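You operate a simulated robot arm through the tools that you are given. There is no shell and no other tool.

Carry out the task below with a simulated robot arm. There is one attempt and no reset: what you move stays moved.

JOB
Tie up the white cord and put it back in the bin.
Fine: use the tie holder; pull the knob all the way; press the free button once.

Only the result counts: the job must be done as asked and must still hold three seconds after the hand-in. Knocking over, shifting, dropping, spilling or breaking anything else fails it.

ROBOT AND FRAMES
A 7-joint arm with a two-finger gripper, fixed in place. Base frame: the origin is on the floor under the middle of its stand, x ahead of it, y to its left, z up; the work surface is at about z = 720. Lengths are in mm, angles in degrees, forces in N, time in s.
With the tool pointing down near the work surface it reaches from about 320 to 760 mm from the base axis. Its first joint turns from -166.0 to 166.0 degrees. Payload 1.71 kg.
Tool frame: the origin (TCP) lies between the finger pads and is the grasp point; the fingertips stand 20 mm ahead of it; z points along the fingers, y is the line along which they close. The gripper opens to 96 mm; its body begins 113 mm behind the TCP.
Orientation is that of the tool frame in the base frame, as a unit quaternion [x, y, z, w]. With the fingers straight down and closing along the base's y, the tool's x points along the base's -x, its y along +y and its z along -z.

CONTROLS
- The arm moves only by the tool drive_tool. Its argument "increments" is a list of rows, each a list of 7 numbers: the shift along the tool's x, y, z in units of 25 mm (1.0 is 25 mm), then the turn, a rotation vector about the tool's x, y, z in units of 4 degrees (1.0 is 4 degrees), then the opening in per cent of the stroke, from 0 (shut) to 100 (fully open). In form: [[dx, dy, dz, ax, ay, az, grip], ...]. A call has 1 to 20 rows; each row shifts and turns the commanded pose from where the row before left it, along the tool's axes as they then stand. A call with a number of a shift or a turn outside -1 to 1 is refused whole. Rows are played at 5 a second. More than 50 mm and 8.6 degrees between two rows, or a gripper value outside its range, and nothing of the call is played. A pose out of reach is approached as far as the arm can. The call stops where the force on the tool passes 90 N (or 10 N more than at its start, if that is more) or the arm is blocked; 0.2 s more then pass. The fingers move at their own pace (about 153 mm/s each) and stop on an object; they squeeze with about 33 N. The grip force told is the motor's: it shows also when the fingers shut on nothing. Time passes only in rows, and 0.2 s behind the last, so rows that do not move let the fingers close. The reply holds the time, the measured pose of the TCP, the force on the tool along the base axes, the opening and the grip force, in the units named above and with some noise, with the torque about the TCP (base axes, N m) and any sound that the robot's microphone picked up.
- Cameras (640 x 400 px; columns grow to the right, rows downward): "scene" is fixed at [405.9, 640.3, 1314.2]; the picture's right is [-0.88, -0.47, 0.00], its down [-0.28, 0.53, -0.80] and it looks along [0.38, -0.70, -0.60] (base axes); focal length 325 px, centre (320, 200). "wrist" rides on the gripper at [66, 14, -145] in the tool frame; the picture's right is [-0.21, 0.98, 0.00], its down [-0.88, -0.18, -0.45] and it looks along [-0.44, -0.09, 0.90] (tool axes); focal length 275 px, centre (320, 200). There is no depth. A picture from a camera that has moved, and an enlarged one, comes with that camera's place and axes in the base frame and with its lens. The place of the scene camera against the robot may be out by one fixed shift of up to 18 mm in any direction.
- camera(camera): a new picture of that camera. It takes no simulated time.
- move_column(by): moves the trunk up (or, below 0, down) by that many mm; the arm rides with it, the base frame stays. It gives what a move gives, with no picture.
- close_up(camera, box): a new picture of the part [left, top, right, bottom] of that camera's present view, enlarged. It takes no simulated time.
- close_job(): hands the job in; it is judged then, once.

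Nothing tells you positions but the pictures and the camera data. Unless the task says otherwise, let go and move clear before handing in.

The tools are called after ">>>" by a JSON object that holds its "name" and its "arguments". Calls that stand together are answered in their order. drive_tool: Moves the arm, as the interface text tells. Its arguments: {"type":"object","properties":{"increments":{"type":"array","items":{"type":"array","items":{"type":"number"}}}},"required":["increments"]} The other tools are called the same way: move_column (by) moves the trunk up or down; camera (camera) takes a picture; close_up (camera, box) takes an enlarged picture of a part of a camera's view; close_job () hands the job in.

At the start:

```text
time: 0.0
ee_pos: [515.4, 0.3, 1055.4]
tool_rot: [-0.001, 1.0, 0.0, -0.001]
wrist_force: [-0.2, 0.1, 0.3]
wrist_torque: [0.05, 0.01, 0.02]
grip_width: 95.9
finger_force: 0.0
trunk travel left (down, up): [-175.0, 211.0]
```

scene: 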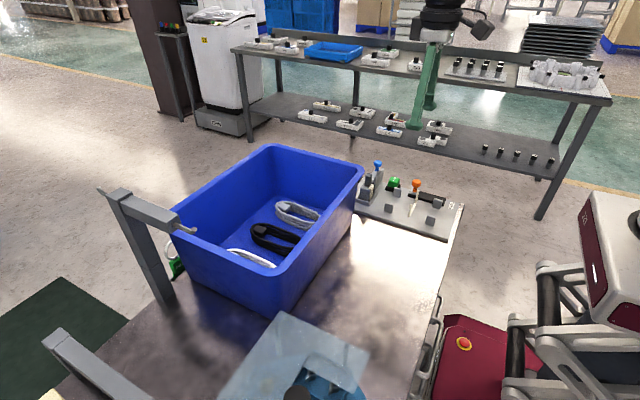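
wrist: 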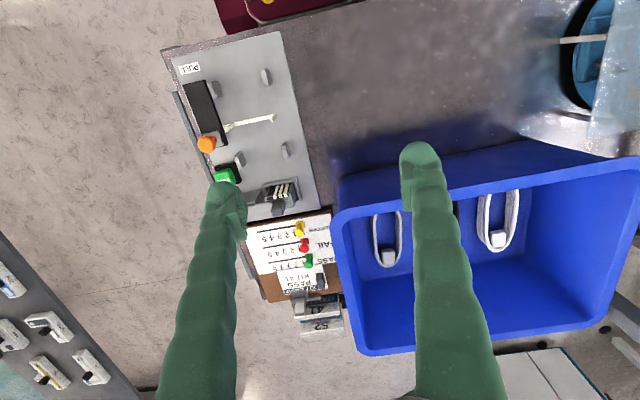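

I see a blue bin with three cords (grey/white, black, white), a tie-holder board with an orange knob, a green button and a blue thing on the right end of the table. I'll look closer before moving.

>>> {"name": "close_up", "arguments": {"camera": "scene", "box": [340, 150, 480, 240]}}

>>> {"name": "close_up", "arguments": {"camera": "scene", "box": [160, 140, 380, 300]}}

>>> {"name": "close_up", "arguments": {"camera": "wrist", "box": [160, 30, 360, 220]}}

>>> {"name": "close_up", "arguments": {"camera": "wrist", "box": [230, 170, 370, 340]}}

>>> {"name": "close_up", "arguments": {"camera": "wrist", "box": [330, 130, 640, 360]}}

>>> {"name": "close_up", "arguments": {"camera": "scene", "box": [40, 170, 380, 400]}}

```text
4.44 times, centred on (410, 195) of scene
camera zoom: at [405.9, 640.3, 1314.2], right [-0.88, -0.47, 0.0], down [-0.28, 0.53, -0.8], along [0.38, -0.7, -0.6], focal length 1445 px, centre (-80, 222)
```

zoom: 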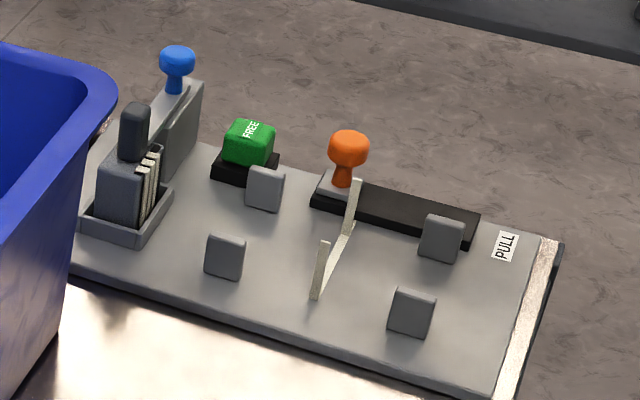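

```text
2.50 times, centred on (270, 220) of scene
camera zoom: at [405.9, 640.3, 1314.2], right [-0.88, -0.47, 0.0], down [-0.28, 0.53, -0.8], along [0.38, -0.7, -0.6], focal length 813 px, centre (445, 150)
```

zoom: 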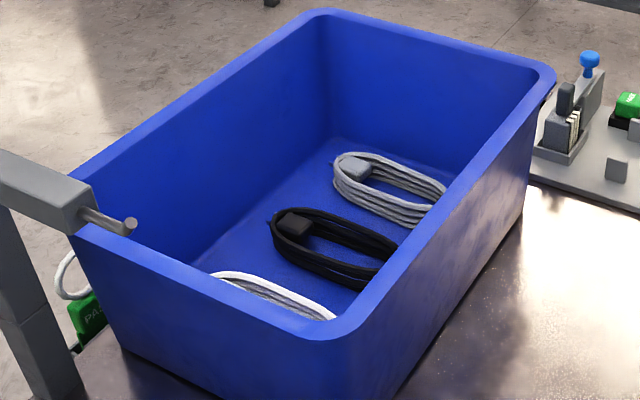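

```text
2.11 times, centred on (260, 125) of wrist
camera zoom: at [451.2, 15.2, 1200.5], right [0.21, 0.98, 0.0], down [0.88, -0.18, 0.44], along [0.43, -0.09, -0.9], focal length 580 px, centre (446, 358)
```

zoom: 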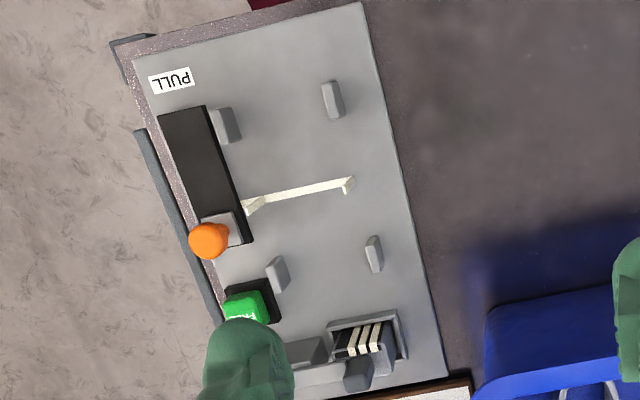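

```text
2.35 times, centred on (300, 255) of wrist
camera zoom: at [451.2, 15.2, 1200.5], right [0.21, 0.98, 0.0], down [0.88, -0.18, 0.44], along [0.43, -0.09, -0.9], focal length 648 px, centre (367, 71)
```

zoom: 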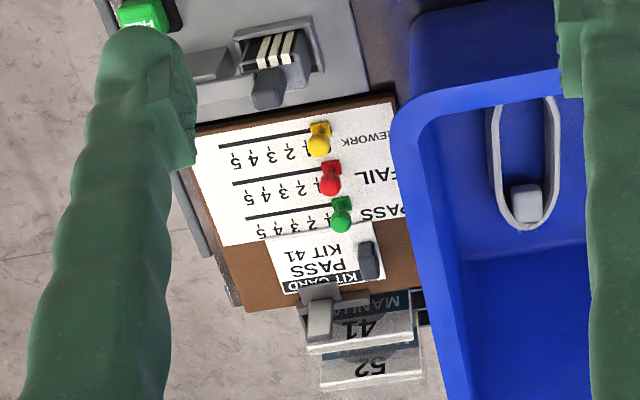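

```text
1.74 times, centred on (485, 245) of wrist
camera zoom: at [451.2, 15.2, 1200.5], right [0.21, 0.98, 0.0], down [0.88, -0.18, 0.44], along [0.43, -0.09, -0.9], focal length 479 px, centre (33, 122)
```

zoom: 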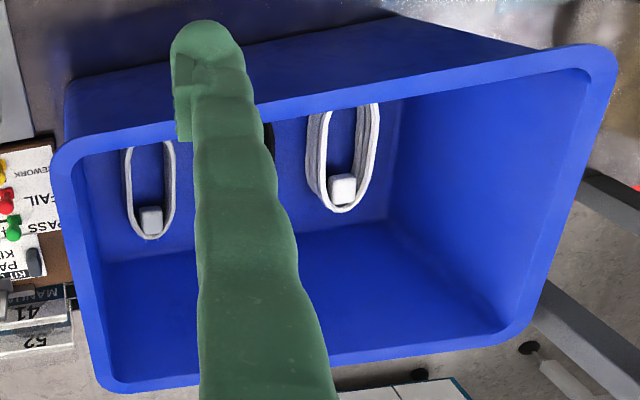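

```text
1.74 times, centred on (210, 285) of scene
camera zoom: at [405.9, 640.3, 1314.2], right [-0.88, -0.47, 0.0], down [-0.28, 0.53, -0.8], along [0.38, -0.7, -0.6], focal length 566 px, centre (511, 52)
```

zoom: 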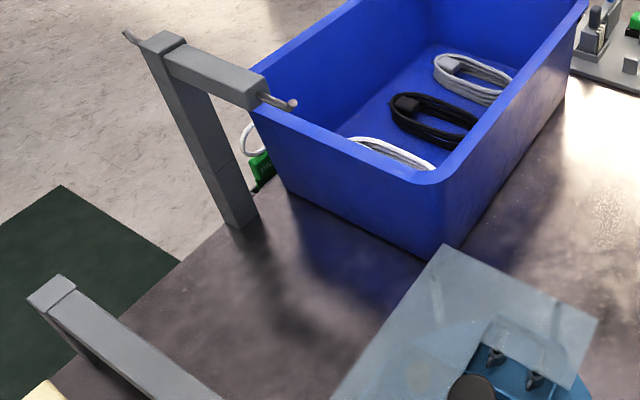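

The white cord appears to be the lighter coil at the left (large y) side of the bin, rather far out; the tie holder board lies around (520, -190). I'll move the arm high over toward the bin to look in.

>>> {"name": "drive_tool", "arguments": {"increments": [[0, 1, -1, 0, 0, 0, 100], [0, 1, -1, 0, 0, 0, 100], [0, 1, 0, 0, 0, 0, 100], [0, 1, 0, 0, 0, 0, 100], [0, 1, 0, 0, 0, 0, 100], [0, 1, 0, 0, 0, 0, 100], [0, 1, 0, 0, 0, 0, 100]]}}

>>> {"name": "camera", "arguments": {"camera": "wrist"}}

>>> {"name": "camera", "arguments": {"camera": "scene"}}

```text
time: 1.6
ee_pos: [498.3, 174.6, 1112.7]
tool_rot: [0.0, 1.0, 0.0, 0.006]
wrist_force: [-0.3, -0.5, -0.1]
wrist_torque: [-0.06, 0.02, 0.01]
grip_width: 96.0
finger_force: 0.1
trunk travel left (down, up): [-175.0, 211.0]
```

```text
taken
camera wrist: at [432.7, 189.7, 1257.3], right [0.21, 0.98, 0.0], down [0.87, -0.18, 0.46], along [0.45, -0.09, -0.89], focal length 275 px, centre (320, 200)
```

wrist: 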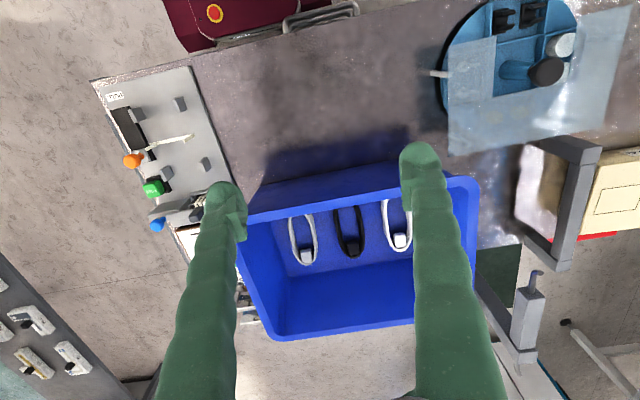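

```text
taken
```

scene: 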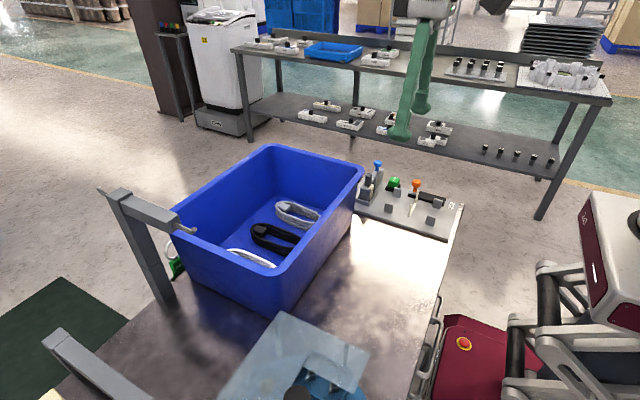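

The white cord is the coil at about (785, 295) on the bin floor, close to the near wall (rim at x≈631, z≈884). I'll move nearer for a better look in.

>>> {"name": "drive_tool", "arguments": {"increments": [[-0.8, 0.8, 0.4, 0, 0, 0, 100], [-0.8, 0.8, 0.4, 0, 0, 0, 100], [-0.8, 0.8, 0.4, 0, 0, 0, 100], [-0.8, 0.8, 0.4, 0, 0, 0, 100], [-0.8, 0.8, 0.4, 0, 0, 0, 100]]}}

>>> {"name": "camera", "arguments": {"camera": "wrist"}}

```text
time: 2.8
ee_pos: [602.3, 275.6, 1063.1]
tool_rot: [0.0, 1.0, 0.0, 0.007]
wrist_force: [1.3, -0.2, 0.5]
wrist_torque: [-0.01, 0.04, 0.03]
grip_width: 96.0
finger_force: 0.0
trunk travel left (down, up): [-175.0, 211.0]
```

```text
taken
camera wrist: at [535.0, 290.9, 1206.9], right [0.21, 0.98, 0.0], down [0.87, -0.18, 0.46], along [0.45, -0.09, -0.89], focal length 275 px, centre (320, 200)
```

wrist: 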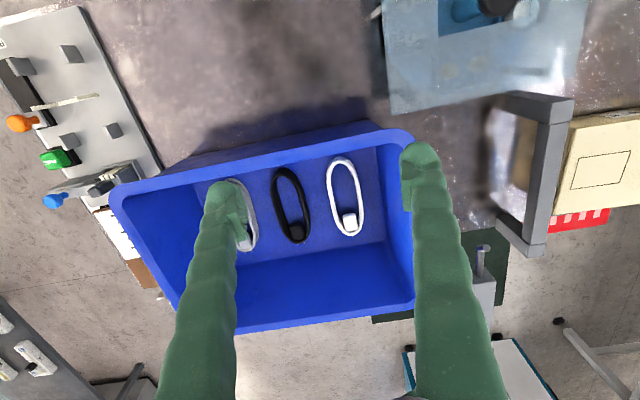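

Now the whole white coil is in view, roughly x 700–866, y 260–330 on the bin floor. I'll enlarge the coil and the tie holder.

>>> {"name": "close_up", "arguments": {"camera": "wrist", "box": [260, 130, 420, 250]}}

>>> {"name": "close_up", "arguments": {"camera": "wrist", "box": [0, 0, 180, 220]}}

>>> {"name": "close_up", "arguments": {"camera": "wrist", "box": [440, 200, 640, 400]}}

```text
3.33 times, centred on (340, 190) of wrist
camera zoom: at [535.0, 290.9, 1206.9], right [0.21, 0.98, 0.0], down [0.87, -0.18, 0.46], along [0.45, -0.09, -0.89], focal length 918 px, centre (253, 233)
```

zoom: 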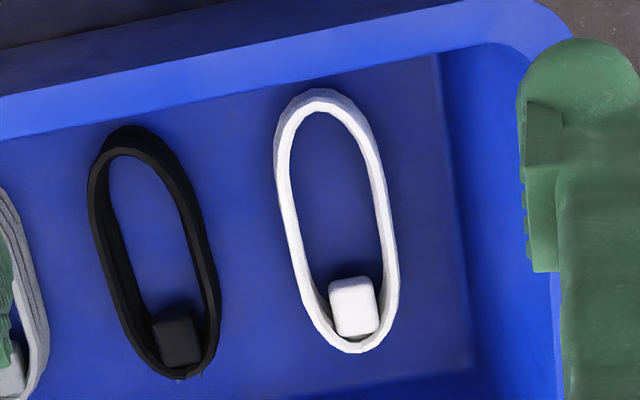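

```text
1.82 times, centred on (90, 110) of wrist
camera zoom: at [535.0, 290.9, 1206.9], right [0.21, 0.98, 0.0], down [0.87, -0.18, 0.46], along [0.45, -0.09, -0.89], focal length 500 px, centre (738, 364)
```

zoom: 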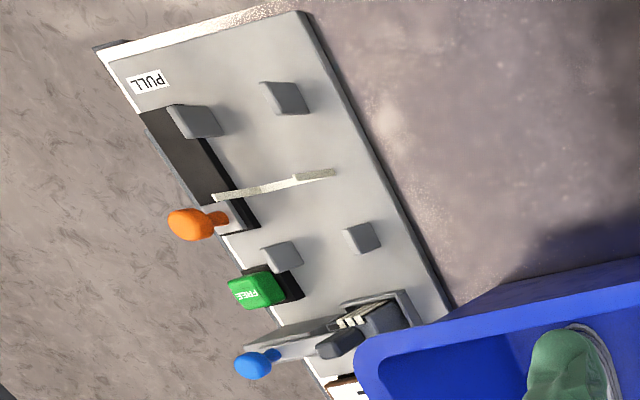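

```text
2.00 times, centred on (540, 300) of wrist
camera zoom: at [535.0, 290.9, 1206.9], right [0.21, 0.98, 0.0], down [0.87, -0.18, 0.46], along [0.45, -0.09, -0.89], focal length 551 px, centre (-120, 0)
```

zoom: 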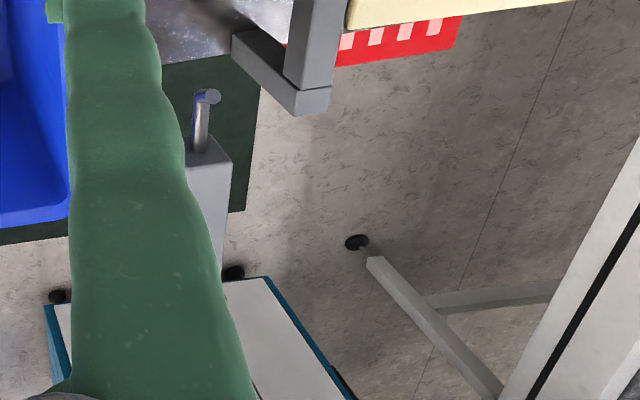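

The white coil is about 165 × 58 mm with its long axis along x, lying around (772, 290); its plug top is near z≈760. To reach it with an outward tilt without the wrist camera hitting the near bin wall, I'll turn the tool about its own z so the camera is on the far side.

>>> {"name": "drive_tool", "arguments": {"increments": [[0.8, -0.8, 0, 0, 0, 1, 100], [0.8, -0.8, 0, 0, 0, 1, 100], [0.5, -0.8, 0, 0, 0, 1, 100], [0, 0, 0, 0, 0, 1, 100], [0, 0, 0, 0, 0, 1, 100], [0, 0, 0, 0, 0, 1, 100], [0, 0, 0, 0, 0, 1, 100], [0, 0, 0, 0, 0, 1, 100], [0, 0, 0, 0, 0, 1, 100], [0, 0, 0, 0, 0, 1, 100]]}}

```text
time: 5.0
ee_pos: [542.6, 218.1, 1063.6]
tool_rot: [0.343, 0.939, 0.003, 0.007]
wrist_force: [-0.8, -0.6, -0.8]
wrist_torque: [-0.04, -0.02, 0.01]
grip_width: 96.2
finger_force: 0.1
trunk travel left (down, up): [-175.0, 211.0]
```

The turn is being followed (40° so far). Continuing the turn.

>>> {"name": "drive_tool", "arguments": {"increments": [[0, 0, 0, 0, 0, 1, 100], [0, 0, 0, 0, 0, 1, 100], [0, 0, 0, 0, 0, 1, 100], [0, 0, 0, 0, 0, 1, 100], [0, 0, 0, 0, 0, 1, 100], [0, 0, 0, 0, 0, 1, 100], [0, 0, 0, 0, 0, 1, 100], [0, 0, 0, 0, 0, 1, 100], [0, 0, 0, 0, 0, 1, 100], [0, 0, 0, 0, 0, 1, 100], [0, 0, 0, 0, 0, 1, 100], [0, 0, 0, 0, 0, 1, 100], [0, 0, 0, 0, 0, 1, 100], [0, 0, 0, 0, 0, 1, 100], [0, 0, 0, 0, 0, 1, 100], [0, 0, 0, 0, 0, 1, 100], [0, 0, 0, 0, 0, 1, 100], [0, 0, 0, 0, 0, 1, 100], [0, 0, 0, 0, 0, 1, 100], [0, 0, 0, 0, 0, 1, 100]]}}

```text
time: 9.2
ee_pos: [543.7, 218.5, 1064.1]
tool_rot: [0.866, 0.5, 0.007, 0.004]
wrist_force: [1.0, 0.0, 0.5]
wrist_torque: [0.0, 0.01, 0.02]
grip_width: 95.9
finger_force: 0.1
trunk travel left (down, up): [-175.0, 211.0]
```

120° reached; 60° more.

>>> {"name": "drive_tool", "arguments": {"increments": [[0, 0, 0, 0, 0, 1, 100], [0, 0, 0, 0, 0, 1, 100], [0, 0, 0, 0, 0, 1, 100], [0, 0, 0, 0, 0, 1, 100], [0, 0, 0, 0, 0, 1, 100], [0, 0, 0, 0, 0, 1, 100], [0, 0, 0, 0, 0, 1, 100], [0, 0, 0, 0, 0, 1, 100], [0, 0, 0, 0, 0, 1, 100], [0, 0, 0, 0, 0, 1, 100], [0, 0, 0, 0, 0, 1, 100], [0, 0, 0, 0, 0, 1, 100], [0, 0, 0, 0, 0, 1, 100], [0, 0, 0, 0, 0, 1, 100], [0, 0, 0, 0, 0, 1, 100]]}}

>>> {"name": "camera", "arguments": {"camera": "wrist"}}

>>> {"name": "camera", "arguments": {"camera": "scene"}}

```text
time: 12.4
ee_pos: [542.4, 218.6, 1062.6]
tool_rot: [1.0, 0.0, 0.006, -0.001]
wrist_force: [-0.4, -0.6, -0.4]
wrist_torque: [-0.02, 0.02, -0.01]
grip_width: 96.0
finger_force: 0.1
trunk travel left (down, up): [-175.0, 211.0]
```

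```text
taken
camera wrist: at [607.9, 205.9, 1208.9], right [-0.21, -0.98, 0.0], down [-0.88, 0.18, 0.43], along [-0.42, 0.09, -0.9], focal length 275 px, centre (320, 200)
```

wrist: 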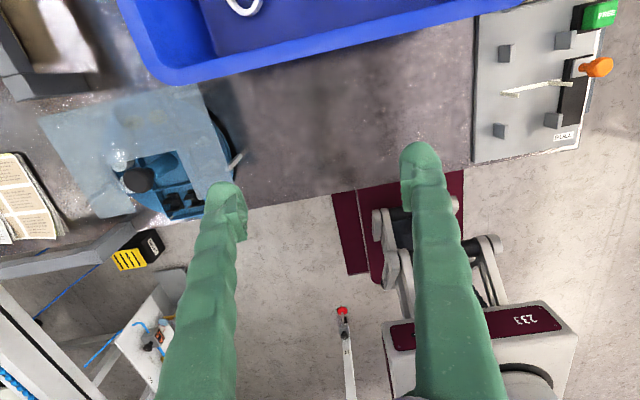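

```text
taken
```

scene: 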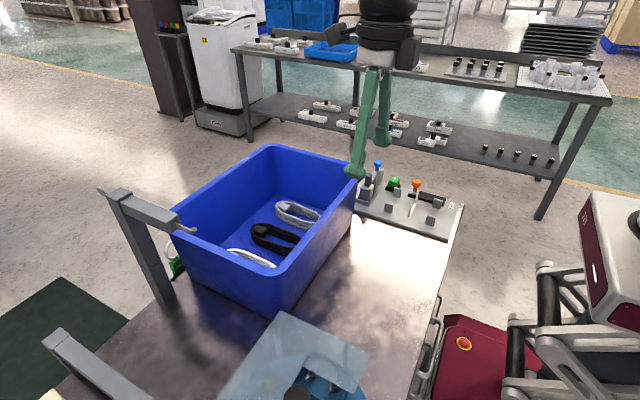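

The tool is now turned 180° with the camera on the far side. Next I tilt about 24° outward and move over the white coil, staying above the rim.

>>> {"name": "drive_tool", "arguments": {"increments": [[0, 0, 0, 0, 1, 0, 100], [0, 0, 0, 0, 1, 0, 100], [0, 0, 0, 0, 1, 0, 100], [0, 0, 0, 0, 1, 0, 100], [0, 0, 0, 0, 1, 0, 100], [0, 0, 0, 0, 1, 0, 100], [0.726, -0.411, 0.856, 0, 0, 0, 100], [0.726, -0.411, 0.856, 0, 0, 0, 100], [0.726, -0.411, 0.856, 0, 0, 0, 100], [0.726, -0.411, 0.856, 0, 0, 0, 100], [0.726, -0.411, 0.856, 0, 0, 0, 100], [0.726, -0.411, 0.856, 0, 0, 0, 100], [0.726, -0.411, 0.856, 0, 0, 0, 100]]}}

>>> {"name": "camera", "arguments": {"camera": "wrist"}}

>>> {"name": "camera", "arguments": {"camera": "scene"}}

```text
time: 15.2
ee_pos: [721.3, 292.4, 979.4]
tool_rot: [0.977, 0.001, 0.214, 0.0]
wrist_force: [-0.4, 0.0, -0.5]
wrist_torque: [-0.02, 0.0, -0.01]
grip_width: 95.8
finger_force: 0.1
trunk travel left (down, up): [-175.0, 211.0]
```

```text
taken
camera wrist: at [721.7, 278.5, 1137.9], right [-0.19, -0.98, -0.08], down [-0.98, 0.18, 0.04], along [-0.02, 0.09, -1.0], focal length 275 px, centre (320, 200)
```

wrist: 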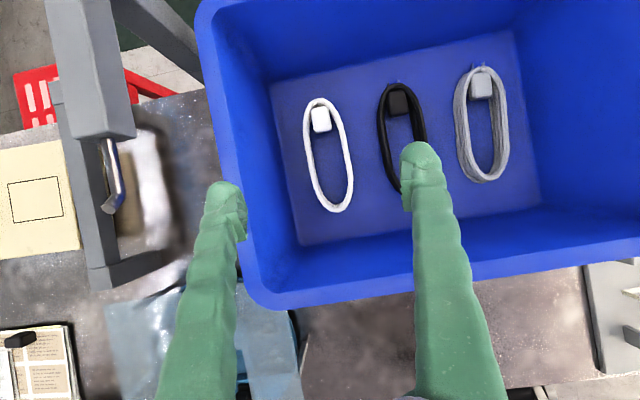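

```text
taken
```

scene: 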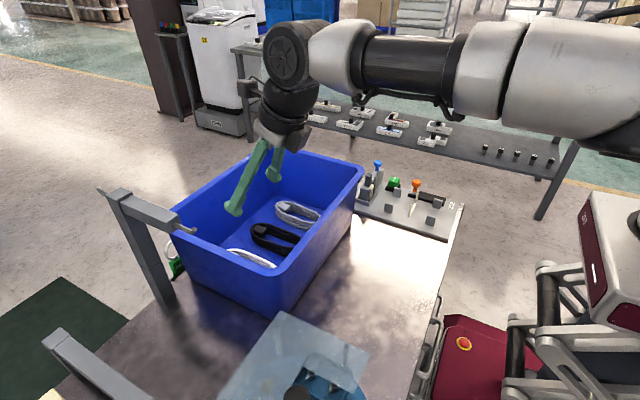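

A very clear view: white coil spans x≈692–852, y≈260–318, plug toward the far end. I'll check the gripper's thickness against the near rim before descending.

>>> {"name": "close_up", "arguments": {"camera": "scene", "box": [210, 0, 370, 240]}}

>>> {"name": "close_up", "arguments": {"camera": "wrist", "box": [190, 20, 450, 300]}}

```text
1.67 times, centred on (290, 120) of scene
camera zoom: at [405.9, 640.3, 1314.2], right [-0.88, -0.47, 0.0], down [-0.28, 0.53, -0.8], along [0.38, -0.7, -0.6], focal length 542 px, centre (370, 333)
```

zoom: 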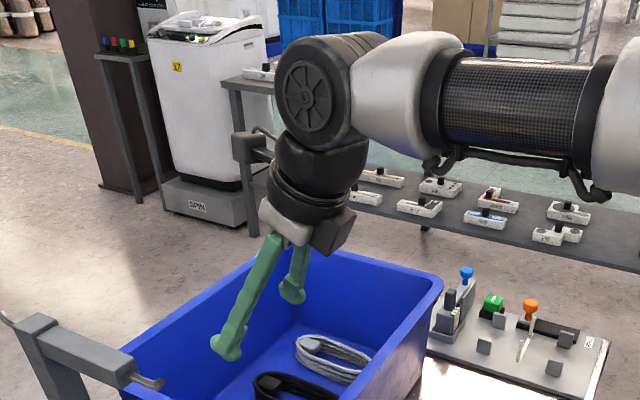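

```text
1.43 times, centred on (320, 160) of wrist
camera zoom: at [721.7, 278.5, 1137.9], right [-0.19, -0.98, -0.08], down [-0.98, 0.18, 0.04], along [-0.02, 0.09, -1.0], focal length 393 px, centre (320, 257)
```

zoom: 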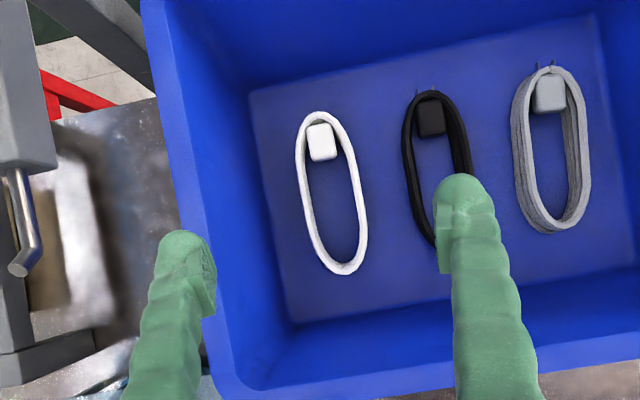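

The gripper has a box on the near side, so I'll use a smaller tilt (~12°) for clearance from the near wall. First down to about z=890 over the coil with the fingers narrowed to ~77 mm, then un-tilting.

>>> {"name": "drive_tool", "arguments": {"increments": [[-0.145, 0.034, 0.913, 0, 0, 0, 80], [-0.145, 0.034, 0.913, 0, 0, 0, 80], [-0.145, 0.034, 0.913, 0, 0, 0, 80], [-0.145, 0.034, 0.913, 0, 0, 0, 80], [0, 0, 0, 0, -1, 0, 80], [0, 0, 0, 0, -1, 0, 80], [0, 0, 0, 0, -1, 0, 80], [0, 0, 0, 0, 0, 0, 80]]}}

>>> {"name": "camera", "arguments": {"camera": "wrist"}}

>>> {"name": "close_up", "arguments": {"camera": "scene", "box": [150, 60, 400, 310]}}

```text
time: 17.0
ee_pos: [747.4, 286.1, 890.5]
tool_rot: [0.977, 0.0, 0.215, 0.0]
wrist_force: [0.5, 0.6, -0.2]
wrist_torque: [0.0, 0.03, -0.01]
grip_width: 76.7
finger_force: 0.0
out of reach, approached as far as the arm can: row 5, 6, 7
trunk travel left (down, up): [-175.0, 211.0]
```

```text
taken
camera wrist: at [746.9, 273.8, 1050.3], right [-0.19, -0.98, -0.09], down [-0.98, 0.18, 0.04], along [-0.02, 0.09, -1.0], focal length 275 px, centre (320, 200)
```

wrist: 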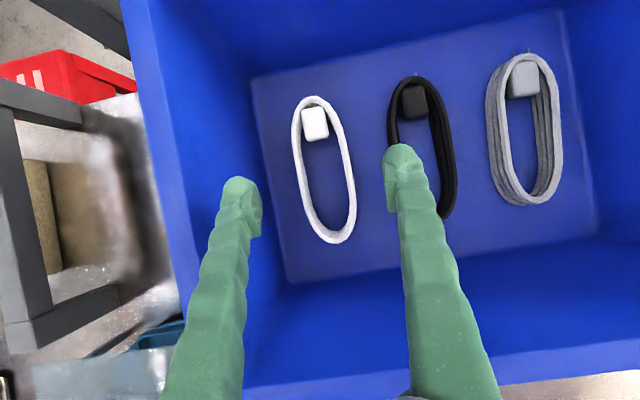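

```text
1.60 times, centred on (275, 185) of scene
camera zoom: at [405.9, 640.3, 1314.2], right [-0.88, -0.47, 0.0], down [-0.28, 0.53, -0.8], along [0.38, -0.7, -0.6], focal length 520 px, centre (392, 224)
```

zoom: 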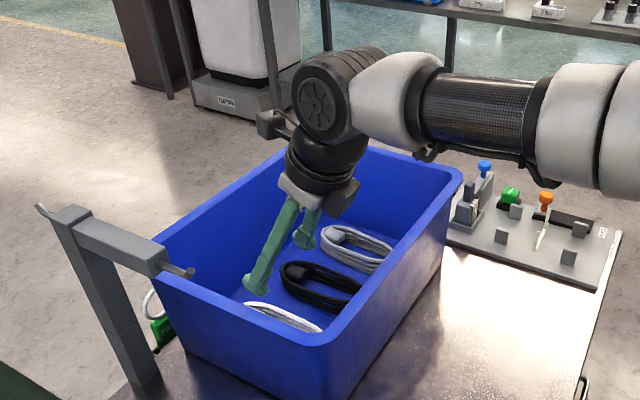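

With the trunk at its present height less tilt is out of reach. Raising the trunk brings the shoulder level with the wrist and should extend the reach, so I'll raise it by 200 mm (the arm goes straight up, clear of the bin).

>>> {"name": "move_column", "arguments": {"by": 200}}

```text
time: 19.2
ee_pos: [746.7, 286.5, 1091.1]
tool_rot: [0.977, 0.0, 0.214, -0.001]
wrist_force: [-0.3, -0.5, -0.2]
wrist_torque: [-0.02, 0.0, -0.01]
grip_width: 76.7
finger_force: 0.1
trunk travel left (down, up): [-375.0, 11.0]
```

>>> {"name": "drive_tool", "arguments": {"increments": [[-0.418, -0.02, 0.908, 0, 0, 0, 80], [-0.418, -0.02, 0.908, 0, 0, 0, 80], [-0.418, -0.02, 0.908, 0, 0, 0, 80], [-0.418, -0.02, 0.908, 0, 0, 0, 80], [-0.418, -0.02, 0.908, 0, 0, 0, 80], [-0.418, -0.02, 0.908, 0, 0, 0, 80], [-0.418, 0, 0.908, 0, 0, 0, 80], [-0.418, 0, 0.908, 0, 0, 0, 80], [0, 0, 0, 0, -1, 0, 80], [0, 0, 0, 0, -1, 0, 80], [0, 0, 0, 0, -1, 0, 80], [0, 0, 0, 0, 0, 0, 80]]}}

```text
time: 21.8
ee_pos: [745.0, 289.6, 940.5]
tool_rot: [0.977, -0.001, 0.214, 0.0]
wrist_force: [-0.1, 0.9, -0.2]
wrist_torque: [0.01, 0.02, 0.04]
grip_width: 76.8
finger_force: 0.1
out of reach, approached as far as the arm can: row 7, 8, 9, 10, 11
trunk travel left (down, up): [-375.0, 11.0]
```

Raising made low reach worse, so the shoulder is above; lowering the trunk is the right way. I'll lift the tool first and then bring the trunk down to 100 mm below its starting height.

>>> {"name": "drive_tool", "arguments": {"increments": [[0.418, 0, -0.908, 0, 0, 0, 80], [0.418, 0, -0.908, 0, 0, 0, 80], [0.418, 0, -0.908, 0, 0, 0, 80], [0.418, 0, -0.908, 0, 0, 0, 80], [0.418, 0, -0.908, 0, 0, 0, 80], [0.418, 0, -0.908, 0, 0, 0, 80], [0.418, 0, -0.908, 0, 0, 0, 80], [0.418, 0, -0.908, 0, 0, 0, 80]]}}

```text
time: 23.6
ee_pos: [743.7, 289.0, 1142.3]
tool_rot: [0.977, 0.001, 0.214, 0.0]
wrist_force: [-0.1, 0.9, 0.8]
wrist_torque: [0.01, 0.02, 0.0]
grip_width: 76.7
finger_force: 0.0
trunk travel left (down, up): [-375.0, 11.0]
```

>>> {"name": "move_column", "arguments": {"by": -290}}

```text
time: 26.5
ee_pos: [743.8, 288.8, 852.6]
tool_rot: [0.977, 0.002, 0.215, -0.001]
wrist_force: [0.2, -0.4, -0.7]
wrist_torque: [0.01, 0.0, 0.0]
grip_width: 76.8
finger_force: 0.1
trunk travel left (down, up): [-85.0, 301.0]
```

The trunk is now 90 mm below its starting height, TCP at z≈853 over the coil. I'll try un-tilting here.

>>> {"name": "drive_tool", "arguments": {"increments": [[0, 0, 0, 0, -1, 0, 80], [0, 0, 0, 0, -1, 0, 80], [0, 0, 0, 0, -1, 0, 80]]}}

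```text
time: 27.3
ee_pos: [743.2, 289.2, 853.3]
tool_rot: [0.977, 0.0, 0.214, 0.0]
wrist_force: [0.2, -0.5, -0.3]
wrist_torque: [0.04, 0.02, -0.02]
grip_width: 76.8
finger_force: 0.2
out of reach, approached as far as the arm can: row 1, 2, 3
trunk travel left (down, up): [-85.0, 301.0]
```

Still not reachable, which points to a wrist roll limit rather than distance. I'll test by turning back 16° about the tool axis and then un-tilting.

>>> {"name": "drive_tool", "arguments": {"increments": [[0, 0, 0, 0, 0, -1, 80], [0, 0, 0, 0, 0, -1, 80], [0, 0, 0, 0, 0, -1, 80], [0, 0, 0, 0, 0, -1, 80], [0, 0, 0, 0, -1, 0, 80], [0, 0, 0, 0, -1, 0, 80]]}}

```text
time: 28.7
ee_pos: [744.4, 288.4, 853.5]
tool_rot: [0.98, 0.133, 0.144, 0.039]
wrist_force: [0.4, 0.3, 0.3]
wrist_torque: [0.04, -0.02, 0.02]
grip_width: 76.9
finger_force: 0.0
trunk travel left (down, up): [-85.0, 301.0]
```

Confirmed: it is a roll limit. A small yaw offset (~10–16°) between gripper and coil is acceptable; I'll level the closing axis, reduce the tilt and find how much yaw I can recover.

>>> {"name": "drive_tool", "arguments": {"increments": [[0, 0, 0, 0.855, 0, 0, 80], [0, 0, 0, 0.855, 0, 0, 80], [0, 0, 0, 0, -1, 0, 80], [0, 0, 0, 0, 0, 0, 80]]}}

```text
time: 29.7
ee_pos: [747.2, 289.3, 854.0]
tool_rot: [0.984, 0.143, 0.101, -0.015]
wrist_force: [0.7, 0.3, 0.3]
wrist_torque: [0.01, 0.02, 0.03]
grip_width: 76.9
finger_force: 0.0
trunk travel left (down, up): [-85.0, 301.0]
```

Level now, tilt ≈12°. Trying to recover yaw.

>>> {"name": "drive_tool", "arguments": {"increments": [[0, 0, 0, 0, 0, 1, 80], [0, 0, 0, 0, 0, 1, 80], [0, 0, 0, 0, 0, 1, 80]]}}

```text
time: 30.5
ee_pos: [746.4, 290.7, 853.2]
tool_rot: [0.989, 0.109, 0.101, -0.018]
wrist_force: [1.2, -0.9, 0.4]
wrist_torque: [0.01, -0.04, 0.03]
grip_width: 77.0
finger_force: 0.0
out of reach, approached as far as the arm can: row 2, 3
trunk travel left (down, up): [-85.0, 301.0]
```

One step recovered: yaw skew is ≈12.5°, which is fine since the fingers will align the coil. Descending now to z≈775 and looking.

>>> {"name": "drive_tool", "arguments": {"increments": [[-0.162, 0.025, 0.764, 0, 0, 0, 80], [-0.162, 0.025, 0.764, 0, 0, 0, 80], [-0.162, 0.025, 0.764, 0, 0, 0, 80], [-0.162, 0.025, 0.764, 0, 0, 0, 80]]}}

>>> {"name": "camera", "arguments": {"camera": "wrist"}}

>>> {"name": "close_up", "arguments": {"camera": "scene", "box": [150, 60, 400, 310]}}

```text
time: 31.5
ee_pos: [745.8, 287.0, 774.7]
tool_rot: [0.989, 0.11, 0.101, -0.019]
wrist_force: [0.1, -0.6, 0.3]
wrist_torque: [0.0, 0.03, -0.03]
grip_width: 76.7
finger_force: 0.0
trunk travel left (down, up): [-85.0, 301.0]
```

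```text
taken
camera wrist: at [785.3, 280.9, 930.6], right [0.02, -1.0, -0.06], down [-0.97, -0.03, 0.26], along [-0.26, 0.05, -0.96], focal length 275 px, centre (320, 200)
```

wrist: 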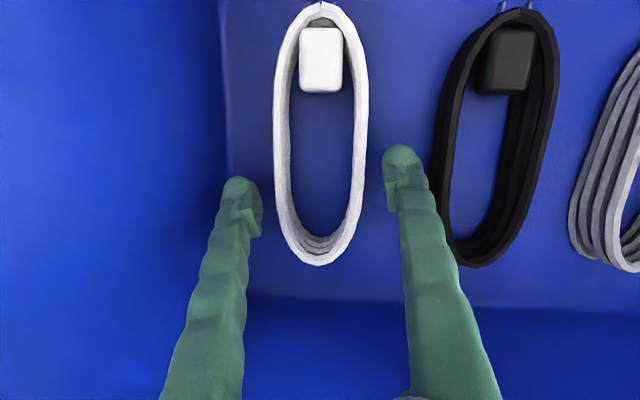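

```text
1.60 times, centred on (275, 185) of scene
camera zoom: at [405.9, 640.3, 1314.2], right [-0.88, -0.47, 0.0], down [-0.28, 0.53, -0.8], along [0.38, -0.7, -0.6], focal length 520 px, centre (392, 224)
```

zoom: 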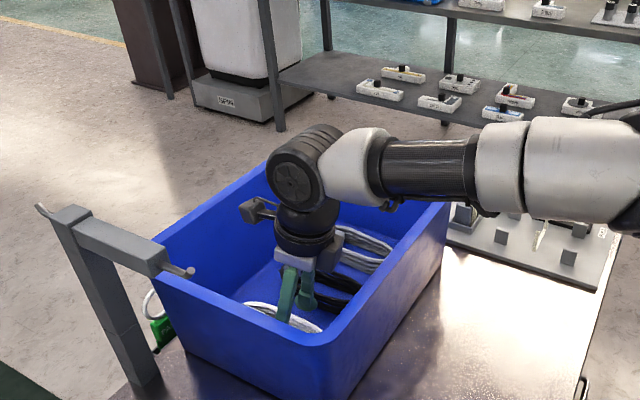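

The coil sits centred between the fingers. Lowering gently toward the floor of the bin while watching the force.

>>> {"name": "drive_tool", "arguments": {"increments": [[-0.042, -0.026, 0.237, 0, 0, 0, 80], [-0.042, -0.026, 0.237, 0, 0, 0, 80], [-0.02, 0, 0.12, 0, 0, 0, 80], [0, 0, 0, 0, 0, 0, 80]]}}

>>> {"name": "camera", "arguments": {"camera": "wrist"}}

```text
time: 32.5
ee_pos: [748.0, 289.9, 759.5]
tool_rot: [0.989, 0.11, 0.102, -0.018]
wrist_force: [-0.3, 0.1, 0.6]
wrist_torque: [0.02, 0.0, 0.0]
grip_width: 76.6
finger_force: 0.1
trunk travel left (down, up): [-85.0, 301.0]
```

```text
taken
camera wrist: at [785.8, 282.8, 915.2], right [0.02, -1.0, -0.06], down [-0.97, -0.03, 0.26], along [-0.26, 0.05, -0.96], focal length 275 px, centre (320, 200)
```

wrist: 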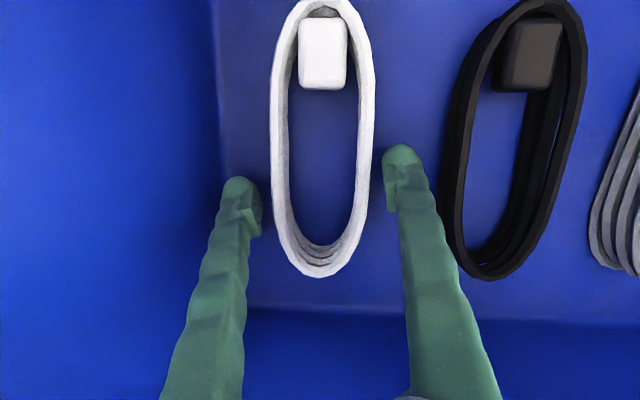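

>>> {"name": "drive_tool", "arguments": {"increments": [[-0.025, 0, 0.12, 0, 0, 0, 80], [0, 0, 0, 0, 0, 0, 80], [-0.025, 0, 0.12, 0, 0, 0, 80], [0, 0, 0, 0, 0, 0, 80]]}}

```text
time: 33.5
ee_pos: [746.4, 290.8, 752.2]
tool_rot: [0.989, 0.109, 0.101, -0.018]
wrist_force: [-0.3, -0.7, 0.6]
wrist_torque: [-0.01, -0.01, 0.01]
grip_width: 76.6
finger_force: 0.0
trunk travel left (down, up): [-85.0, 301.0]
```

>>> {"name": "drive_tool", "arguments": {"increments": [[-0.025, 0, 0.12, 0, 0, 0, 80], [0, 0, 0, 0, 0, 0, 80]]}}

>>> {"name": "camera", "arguments": {"camera": "wrist"}}

```text
time: 34.1
ee_pos: [746.4, 290.0, 749.1]
tool_rot: [0.989, 0.109, 0.102, -0.019]
wrist_force: [0.1, 0.7, 0.1]
wrist_torque: [0.0, 0.02, 0.01]
grip_width: 76.7
finger_force: 0.0
trunk travel left (down, up): [-85.0, 301.0]
```

```text
taken
camera wrist: at [785.3, 283.3, 905.4], right [0.02, -1.0, -0.06], down [-0.97, -0.03, 0.26], along [-0.26, 0.05, -0.96], focal length 275 px, centre (320, 200)
```

wrist: 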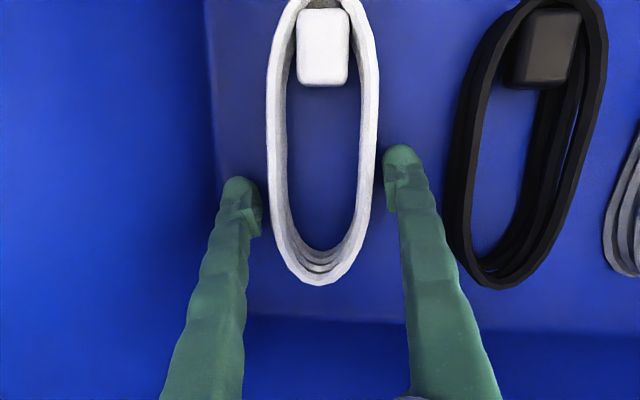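

The coil is centred between the pads with no floor contact. Closing the fingers in steps.

>>> {"name": "drive_tool", "arguments": {"increments": [[0, 0, 0, 0, 0, 0, 70], [0, 0, 0, 0, 0, 0, 64], [0, 0, 0, 0, 0, 0, 58], [0, 0, 0, 0, 0, 0, 52], [0, 0, 0, 0, 0, 0, 52]]}}

>>> {"name": "camera", "arguments": {"camera": "wrist"}}

```text
time: 35.3
ee_pos: [746.6, 290.7, 750.5]
tool_rot: [0.989, 0.11, 0.102, -0.018]
wrist_force: [0.1, 0.8, 0.5]
wrist_torque: [0.12, 0.14, -0.14]
grip_width: 69.2
finger_force: 32.9
trunk travel left (down, up): [-85.0, 301.0]
```

```text
taken
camera wrist: at [785.2, 283.4, 905.8], right [0.02, -1.0, -0.06], down [-0.97, -0.03, 0.26], along [-0.26, 0.05, -0.96], focal length 275 px, centre (320, 200)
```

wrist: 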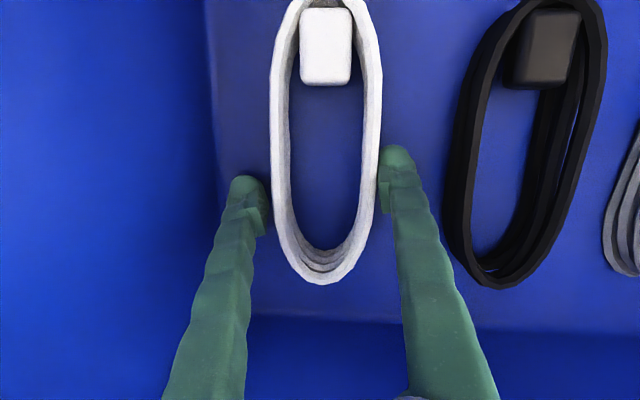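

The fingers stopped at 69 mm because the pads are skewed to the coil. I'll use the grip to rotate the coil about 12° on the floor, release, turn back, and re-grip squarely.

>>> {"name": "drive_tool", "arguments": {"increments": [[0, 0, 0, 0.204, -0.014, -0.98, 52], [0, 0, 0, 0.204, -0.014, -0.98, 52], [0, 0, 0, 0.204, -0.014, -0.98, 52], [0, 0, 0, 0, 0, 0, 52]]}}

>>> {"name": "camera", "arguments": {"camera": "wrist"}}

```text
time: 36.3
ee_pos: [747.4, 289.6, 751.2]
tool_rot: [0.972, 0.213, 0.099, -0.028]
wrist_force: [-0.6, -2.6, 4.0]
wrist_torque: [0.03, 0.08, -0.18]
grip_width: 68.6
finger_force: 33.5
trunk travel left (down, up): [-85.0, 301.0]
```

```text
taken
camera wrist: at [786.3, 290.5, 905.8], right [0.23, -0.97, -0.06], down [-0.94, -0.23, 0.26], along [-0.26, -0.01, -0.96], focal length 275 px, centre (320, 200)
```

wrist: 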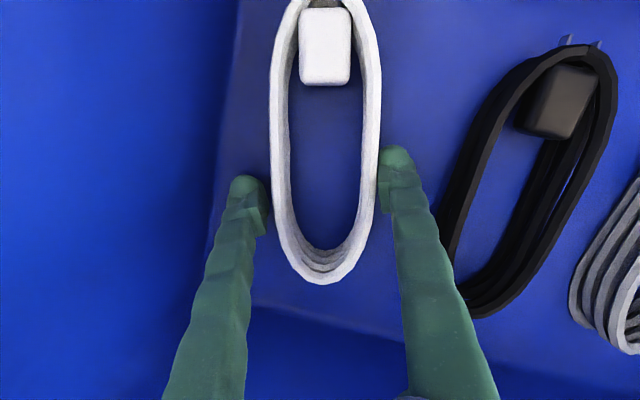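

The coil turned with the gripper. Now open, turn back 12°, and check.

>>> {"name": "drive_tool", "arguments": {"increments": [[0, 0, 0, 0, 0, 0, 82], [0, 0, 0, 0, 0, 0, 82], [0, 0, 0, -0.204, 0.014, 0.98, 82], [0, 0, 0, -0.204, 0.014, 0.98, 82], [0, 0, 0, -0.204, 0.014, 0.98, 82], [0, 0, 0, 0, 0, 0, 82]]}}

>>> {"name": "camera", "arguments": {"camera": "wrist"}}

```text
time: 37.7
ee_pos: [745.5, 289.6, 749.6]
tool_rot: [0.989, 0.109, 0.102, -0.018]
wrist_force: [0.8, 0.8, -0.7]
wrist_torque: [-0.03, -0.01, 0.01]
grip_width: 78.7
finger_force: 0.1
trunk travel left (down, up): [-85.0, 301.0]
```

```text
taken
camera wrist: at [784.6, 283.4, 905.0], right [0.02, -1.0, -0.06], down [-0.97, -0.03, 0.26], along [-0.26, 0.05, -0.96], focal length 275 px, centre (320, 200)
```

wrist: 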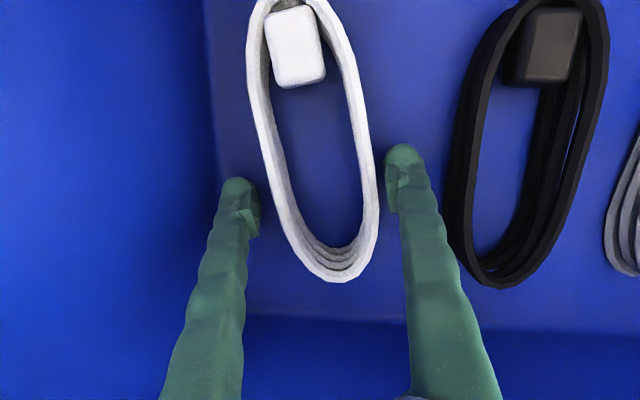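

The coil is now aligned with the gripper. Closing on it.

>>> {"name": "drive_tool", "arguments": {"increments": [[0, 0, 0, 0, 0, 0, 72], [0, 0, 0, 0, 0, 0, 64], [0, 0, 0, 0, 0, 0, 56], [0, 0, 0, 0, 0, 0, 50], [0, 0, 0, 0, 0, 0, 50]]}}

>>> {"name": "camera", "arguments": {"camera": "wrist"}}

```text
time: 38.9
ee_pos: [745.9, 290.6, 750.3]
tool_rot: [0.989, 0.109, 0.103, -0.018]
wrist_force: [2.8, -2.0, 4.5]
wrist_torque: [-0.24, 0.0, -0.02]
grip_width: 63.6
finger_force: 32.8
trunk travel left (down, up): [-85.0, 301.0]
```

```text
taken
camera wrist: at [784.7, 282.8, 905.9], right [0.02, -1.0, -0.06], down [-0.97, -0.03, 0.26], along [-0.26, 0.05, -0.96], focal length 275 px, centre (320, 200)
```

wrist: 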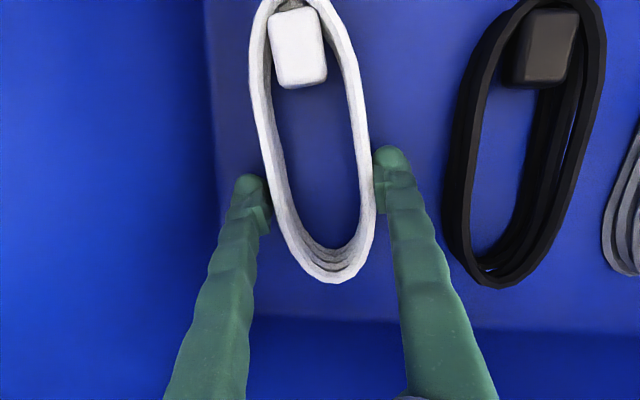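

Square grip at 63.6 mm with 33 N. Lifting straight up.

>>> {"name": "drive_tool", "arguments": {"increments": [[0.05, 0, -0.25, 0, 0, 0, 50], [0.1, -0.007, -0.49, 0, 0, 0, 50], [0.1, -0.007, -0.49, 0, 0, 0, 50], [0.1, -0.007, -0.49, 0, 0, 0, 50], [0.1, -0.007, -0.49, 0, 0, 0, 50]]}}

>>> {"name": "camera", "arguments": {"camera": "wrist"}}

>>> {"name": "close_up", "arguments": {"camera": "scene", "box": [150, 60, 400, 310]}}

```text
time: 40.1
ee_pos: [745.2, 290.5, 806.3]
tool_rot: [0.989, 0.109, 0.101, -0.018]
wrist_force: [-0.4, -0.4, -2.0]
wrist_torque: [-0.01, 0.04, 0.01]
grip_width: 63.4
finger_force: 33.4
trunk travel left (down, up): [-85.0, 301.0]
```

```text
taken
camera wrist: at [784.4, 284.0, 961.5], right [0.02, -1.0, -0.06], down [-0.97, -0.03, 0.26], along [-0.26, 0.05, -0.96], focal length 275 px, centre (320, 200)
```

wrist: 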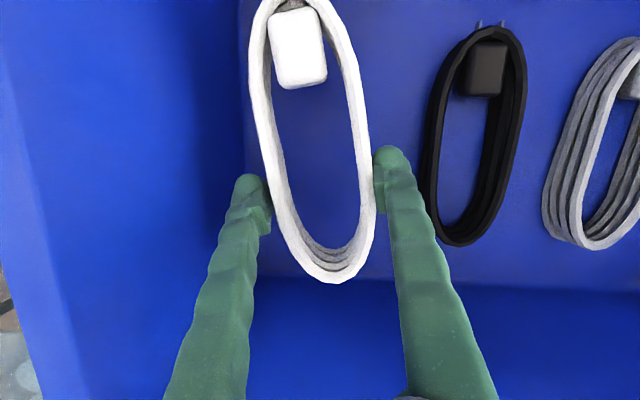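

```text
1.60 times, centred on (275, 185) of scene
camera zoom: at [405.9, 640.3, 1314.2], right [-0.88, -0.47, 0.0], down [-0.28, 0.53, -0.8], along [0.38, -0.7, -0.6], focal length 520 px, centre (392, 224)
```

zoom: 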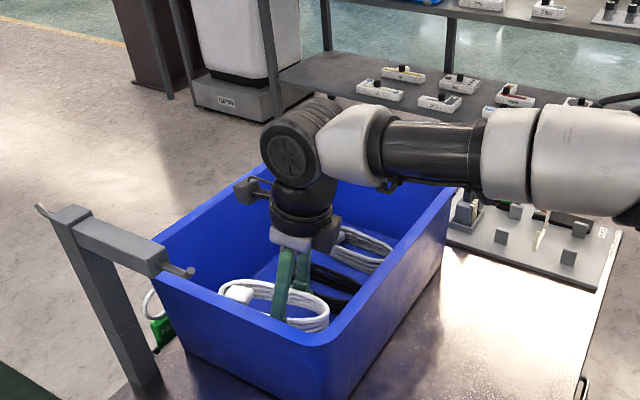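

The coil is held rigidly and lifted. I'll raise the trunk to carry it clear of the rim.

>>> {"name": "move_column", "arguments": {"by": 165}}

>>> {"name": "camera", "arguments": {"camera": "scene"}}

```text
time: 41.2
ee_pos: [730.5, 294.6, 920.3]
tool_rot: [0.988, 0.11, 0.11, -0.017]
wrist_force: [-1.9, -0.2, -2.2]
wrist_torque: [-0.01, -0.1, -0.01]
grip_width: 63.2
finger_force: 32.6
trunk travel left (down, up): [-183.0, 202.0]
stopped: the arm was blocked; the commanded pose is now the measured one
```

```text
taken
```

scene: 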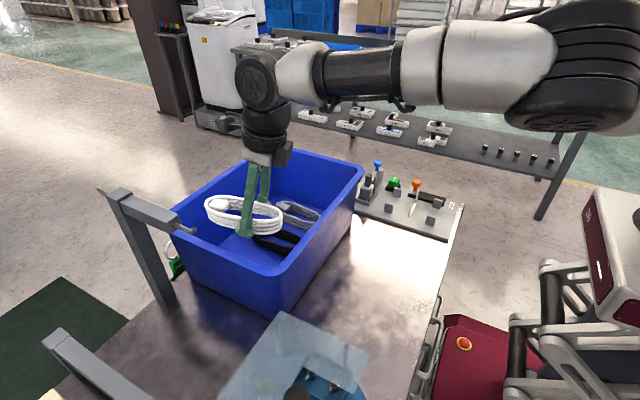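

The column move was stopped as "blocked" at TCP z≈920; forces are small. I'll check the state before doing anything else.

>>> {"name": "drive_tool", "arguments": {"increments": [[0, 0, 0, 0, 0, 0, 50]]}}

>>> {"name": "camera", "arguments": {"camera": "wrist"}}

>>> {"name": "close_up", "arguments": {"camera": "scene", "box": [80, 30, 360, 310]}}

```text
time: 41.6
ee_pos: [732.6, 292.4, 917.2]
tool_rot: [0.988, 0.11, 0.107, -0.017]
wrist_force: [-0.2, 0.5, -1.7]
wrist_torque: [-0.02, -0.02, -0.04]
grip_width: 63.4
finger_force: 33.0
trunk travel left (down, up): [-183.0, 202.0]
```

```text
taken
camera wrist: at [769.0, 285.7, 1073.1], right [0.02, -1.0, -0.06], down [-0.97, -0.03, 0.25], along [-0.25, 0.05, -0.97], focal length 275 px, centre (320, 200)
```

wrist: 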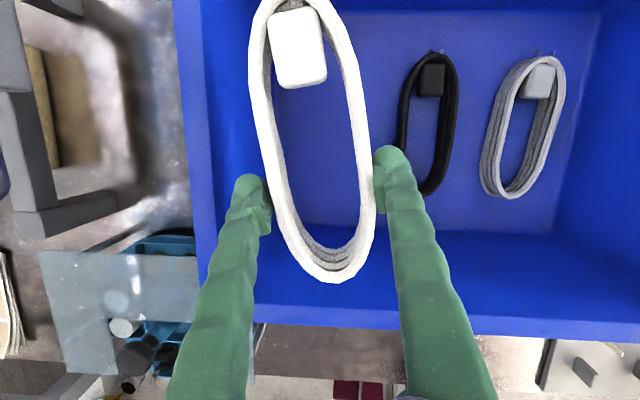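

```text
1.43 times, centred on (220, 170) of scene
camera zoom: at [405.9, 640.3, 1314.2], right [-0.88, -0.47, 0.0], down [-0.28, 0.53, -0.8], along [0.38, -0.7, -0.6], focal length 464 px, centre (463, 243)
```

zoom: 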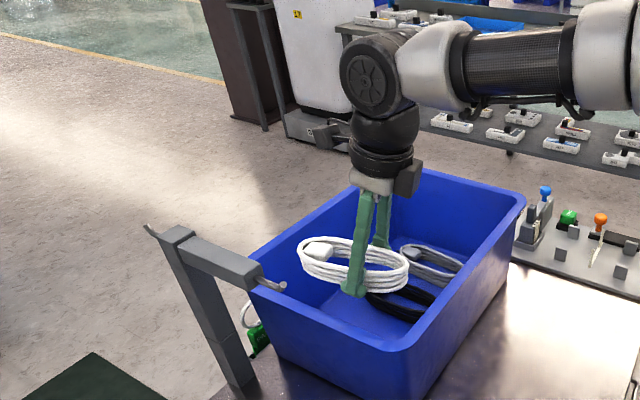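

Everything is intact; the coil is held and its bottom is about at rim height. Raising further with the arm.

>>> {"name": "drive_tool", "arguments": {"increments": [[0.215, -0.01, -0.977, 0, 0, 0, 50], [0.215, -0.01, -0.977, 0, 0, 0, 50]]}}

```text
time: 42.2
ee_pos: [733.4, 292.6, 967.3]
tool_rot: [0.988, 0.11, 0.106, -0.019]
wrist_force: [0.3, 0.0, -0.6]
wrist_torque: [-0.02, 0.0, -0.03]
grip_width: 63.7
finger_force: 33.3
trunk travel left (down, up): [-183.0, 202.0]
```

Clear of the rim. Moving across toward the tie holder at this height.

>>> {"name": "drive_tool", "arguments": {"increments": [[-0.649, 0.67, -0.151, 0, 0, 0, 50], [-0.649, 0.67, -0.151, 0, 0, 0, 50], [-0.649, 0.67, -0.151, 0, 0, 0, 50], [-0.649, 0.67, -0.151, 0, 0, 0, 50], [-0.649, 0.67, -0.151, 0, 0, 0, 50], [-0.649, 0.67, -0.151, 0, 0, 0, 50], [-0.649, 0.67, -0.151, 0, 0, 0, 50], [-0.649, 0.67, -0.151, 0, 0, 0, 50], [-0.649, 0.67, -0.151, 0, 0, 0, 50], [-0.649, 0.67, -0.151, 0, 0, 0, 50]]}}

```text
time: 44.4
ee_pos: [607.1, 88.4, 966.2]
tool_rot: [0.988, 0.109, 0.108, -0.018]
wrist_force: [0.1, -0.7, -1.8]
wrist_torque: [0.0, 0.03, 0.02]
grip_width: 63.4
finger_force: 32.4
trunk travel left (down, up): [-183.0, 202.0]
```

>>> {"name": "drive_tool", "arguments": {"increments": [[-0.649, 0.65, -0.151, 0, 0, 0, 50], [-0.649, 0.65, -0.151, 0, 0, 0, 50], [-0.649, 0.65, -0.151, 0, 0, 0, 50], [-0.649, 0.65, -0.151, 0, 0, 0, 50], [-0.649, 0.65, -0.151, 0, 0, 0, 50], [-0.649, 0.65, -0.151, 0, 0, 0, 50], [-0.649, 0.65, -0.151, 0, 0, 0, 50], [-0.649, 0.65, -0.151, 0, 0, 0, 50], [-0.649, 0.65, -0.151, 0, 0, 0, 50], [-0.649, 0.65, -0.151, 0, 0, 0, 50], [0, 0, 0, -0.168, 0.008, 0.763, 50], [0, 0, 0, -0.168, 0.008, 0.763, 50], [0, 0, 0, -0.168, 0.008, 0.763, 50], [0, 0, 0, -0.168, 0.008, 0.763, 50]]}}

>>> {"name": "camera", "arguments": {"camera": "wrist"}}

>>> {"name": "camera", "arguments": {"camera": "scene"}}

```text
time: 47.4
ee_pos: [481.1, -103.0, 965.3]
tool_rot: [0.994, 0.002, 0.11, -0.006]
wrist_force: [0.6, -0.5, -2.0]
wrist_torque: [0.0, 0.05, 0.02]
grip_width: 63.3
finger_force: 33.7
trunk travel left (down, up): [-183.0, 202.0]
```

```text
taken
camera wrist: at [514.3, -118.4, 1121.7], right [-0.2, -0.98, -0.06], down [-0.95, 0.18, 0.25], along [-0.23, 0.1, -0.97], focal length 275 px, centre (320, 200)
```

wrist: 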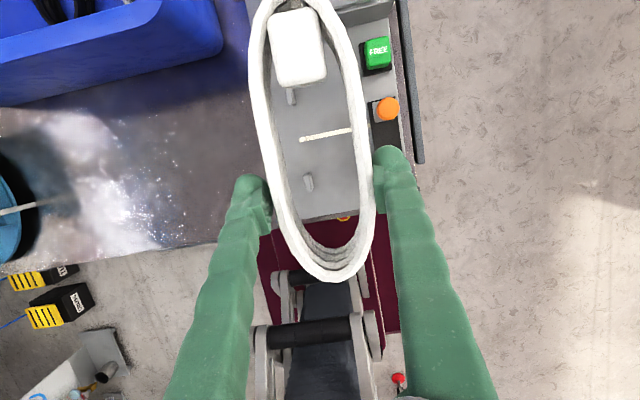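

```text
taken
```

scene: 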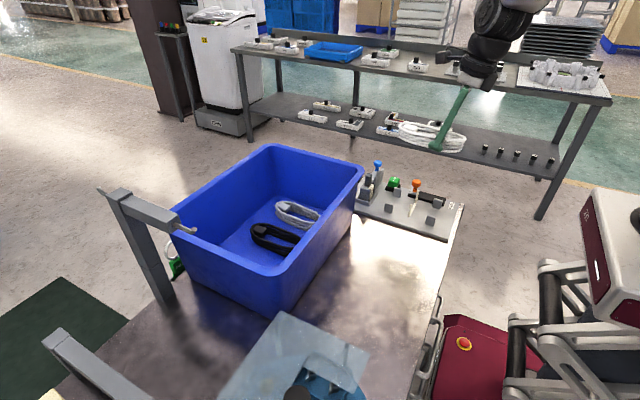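

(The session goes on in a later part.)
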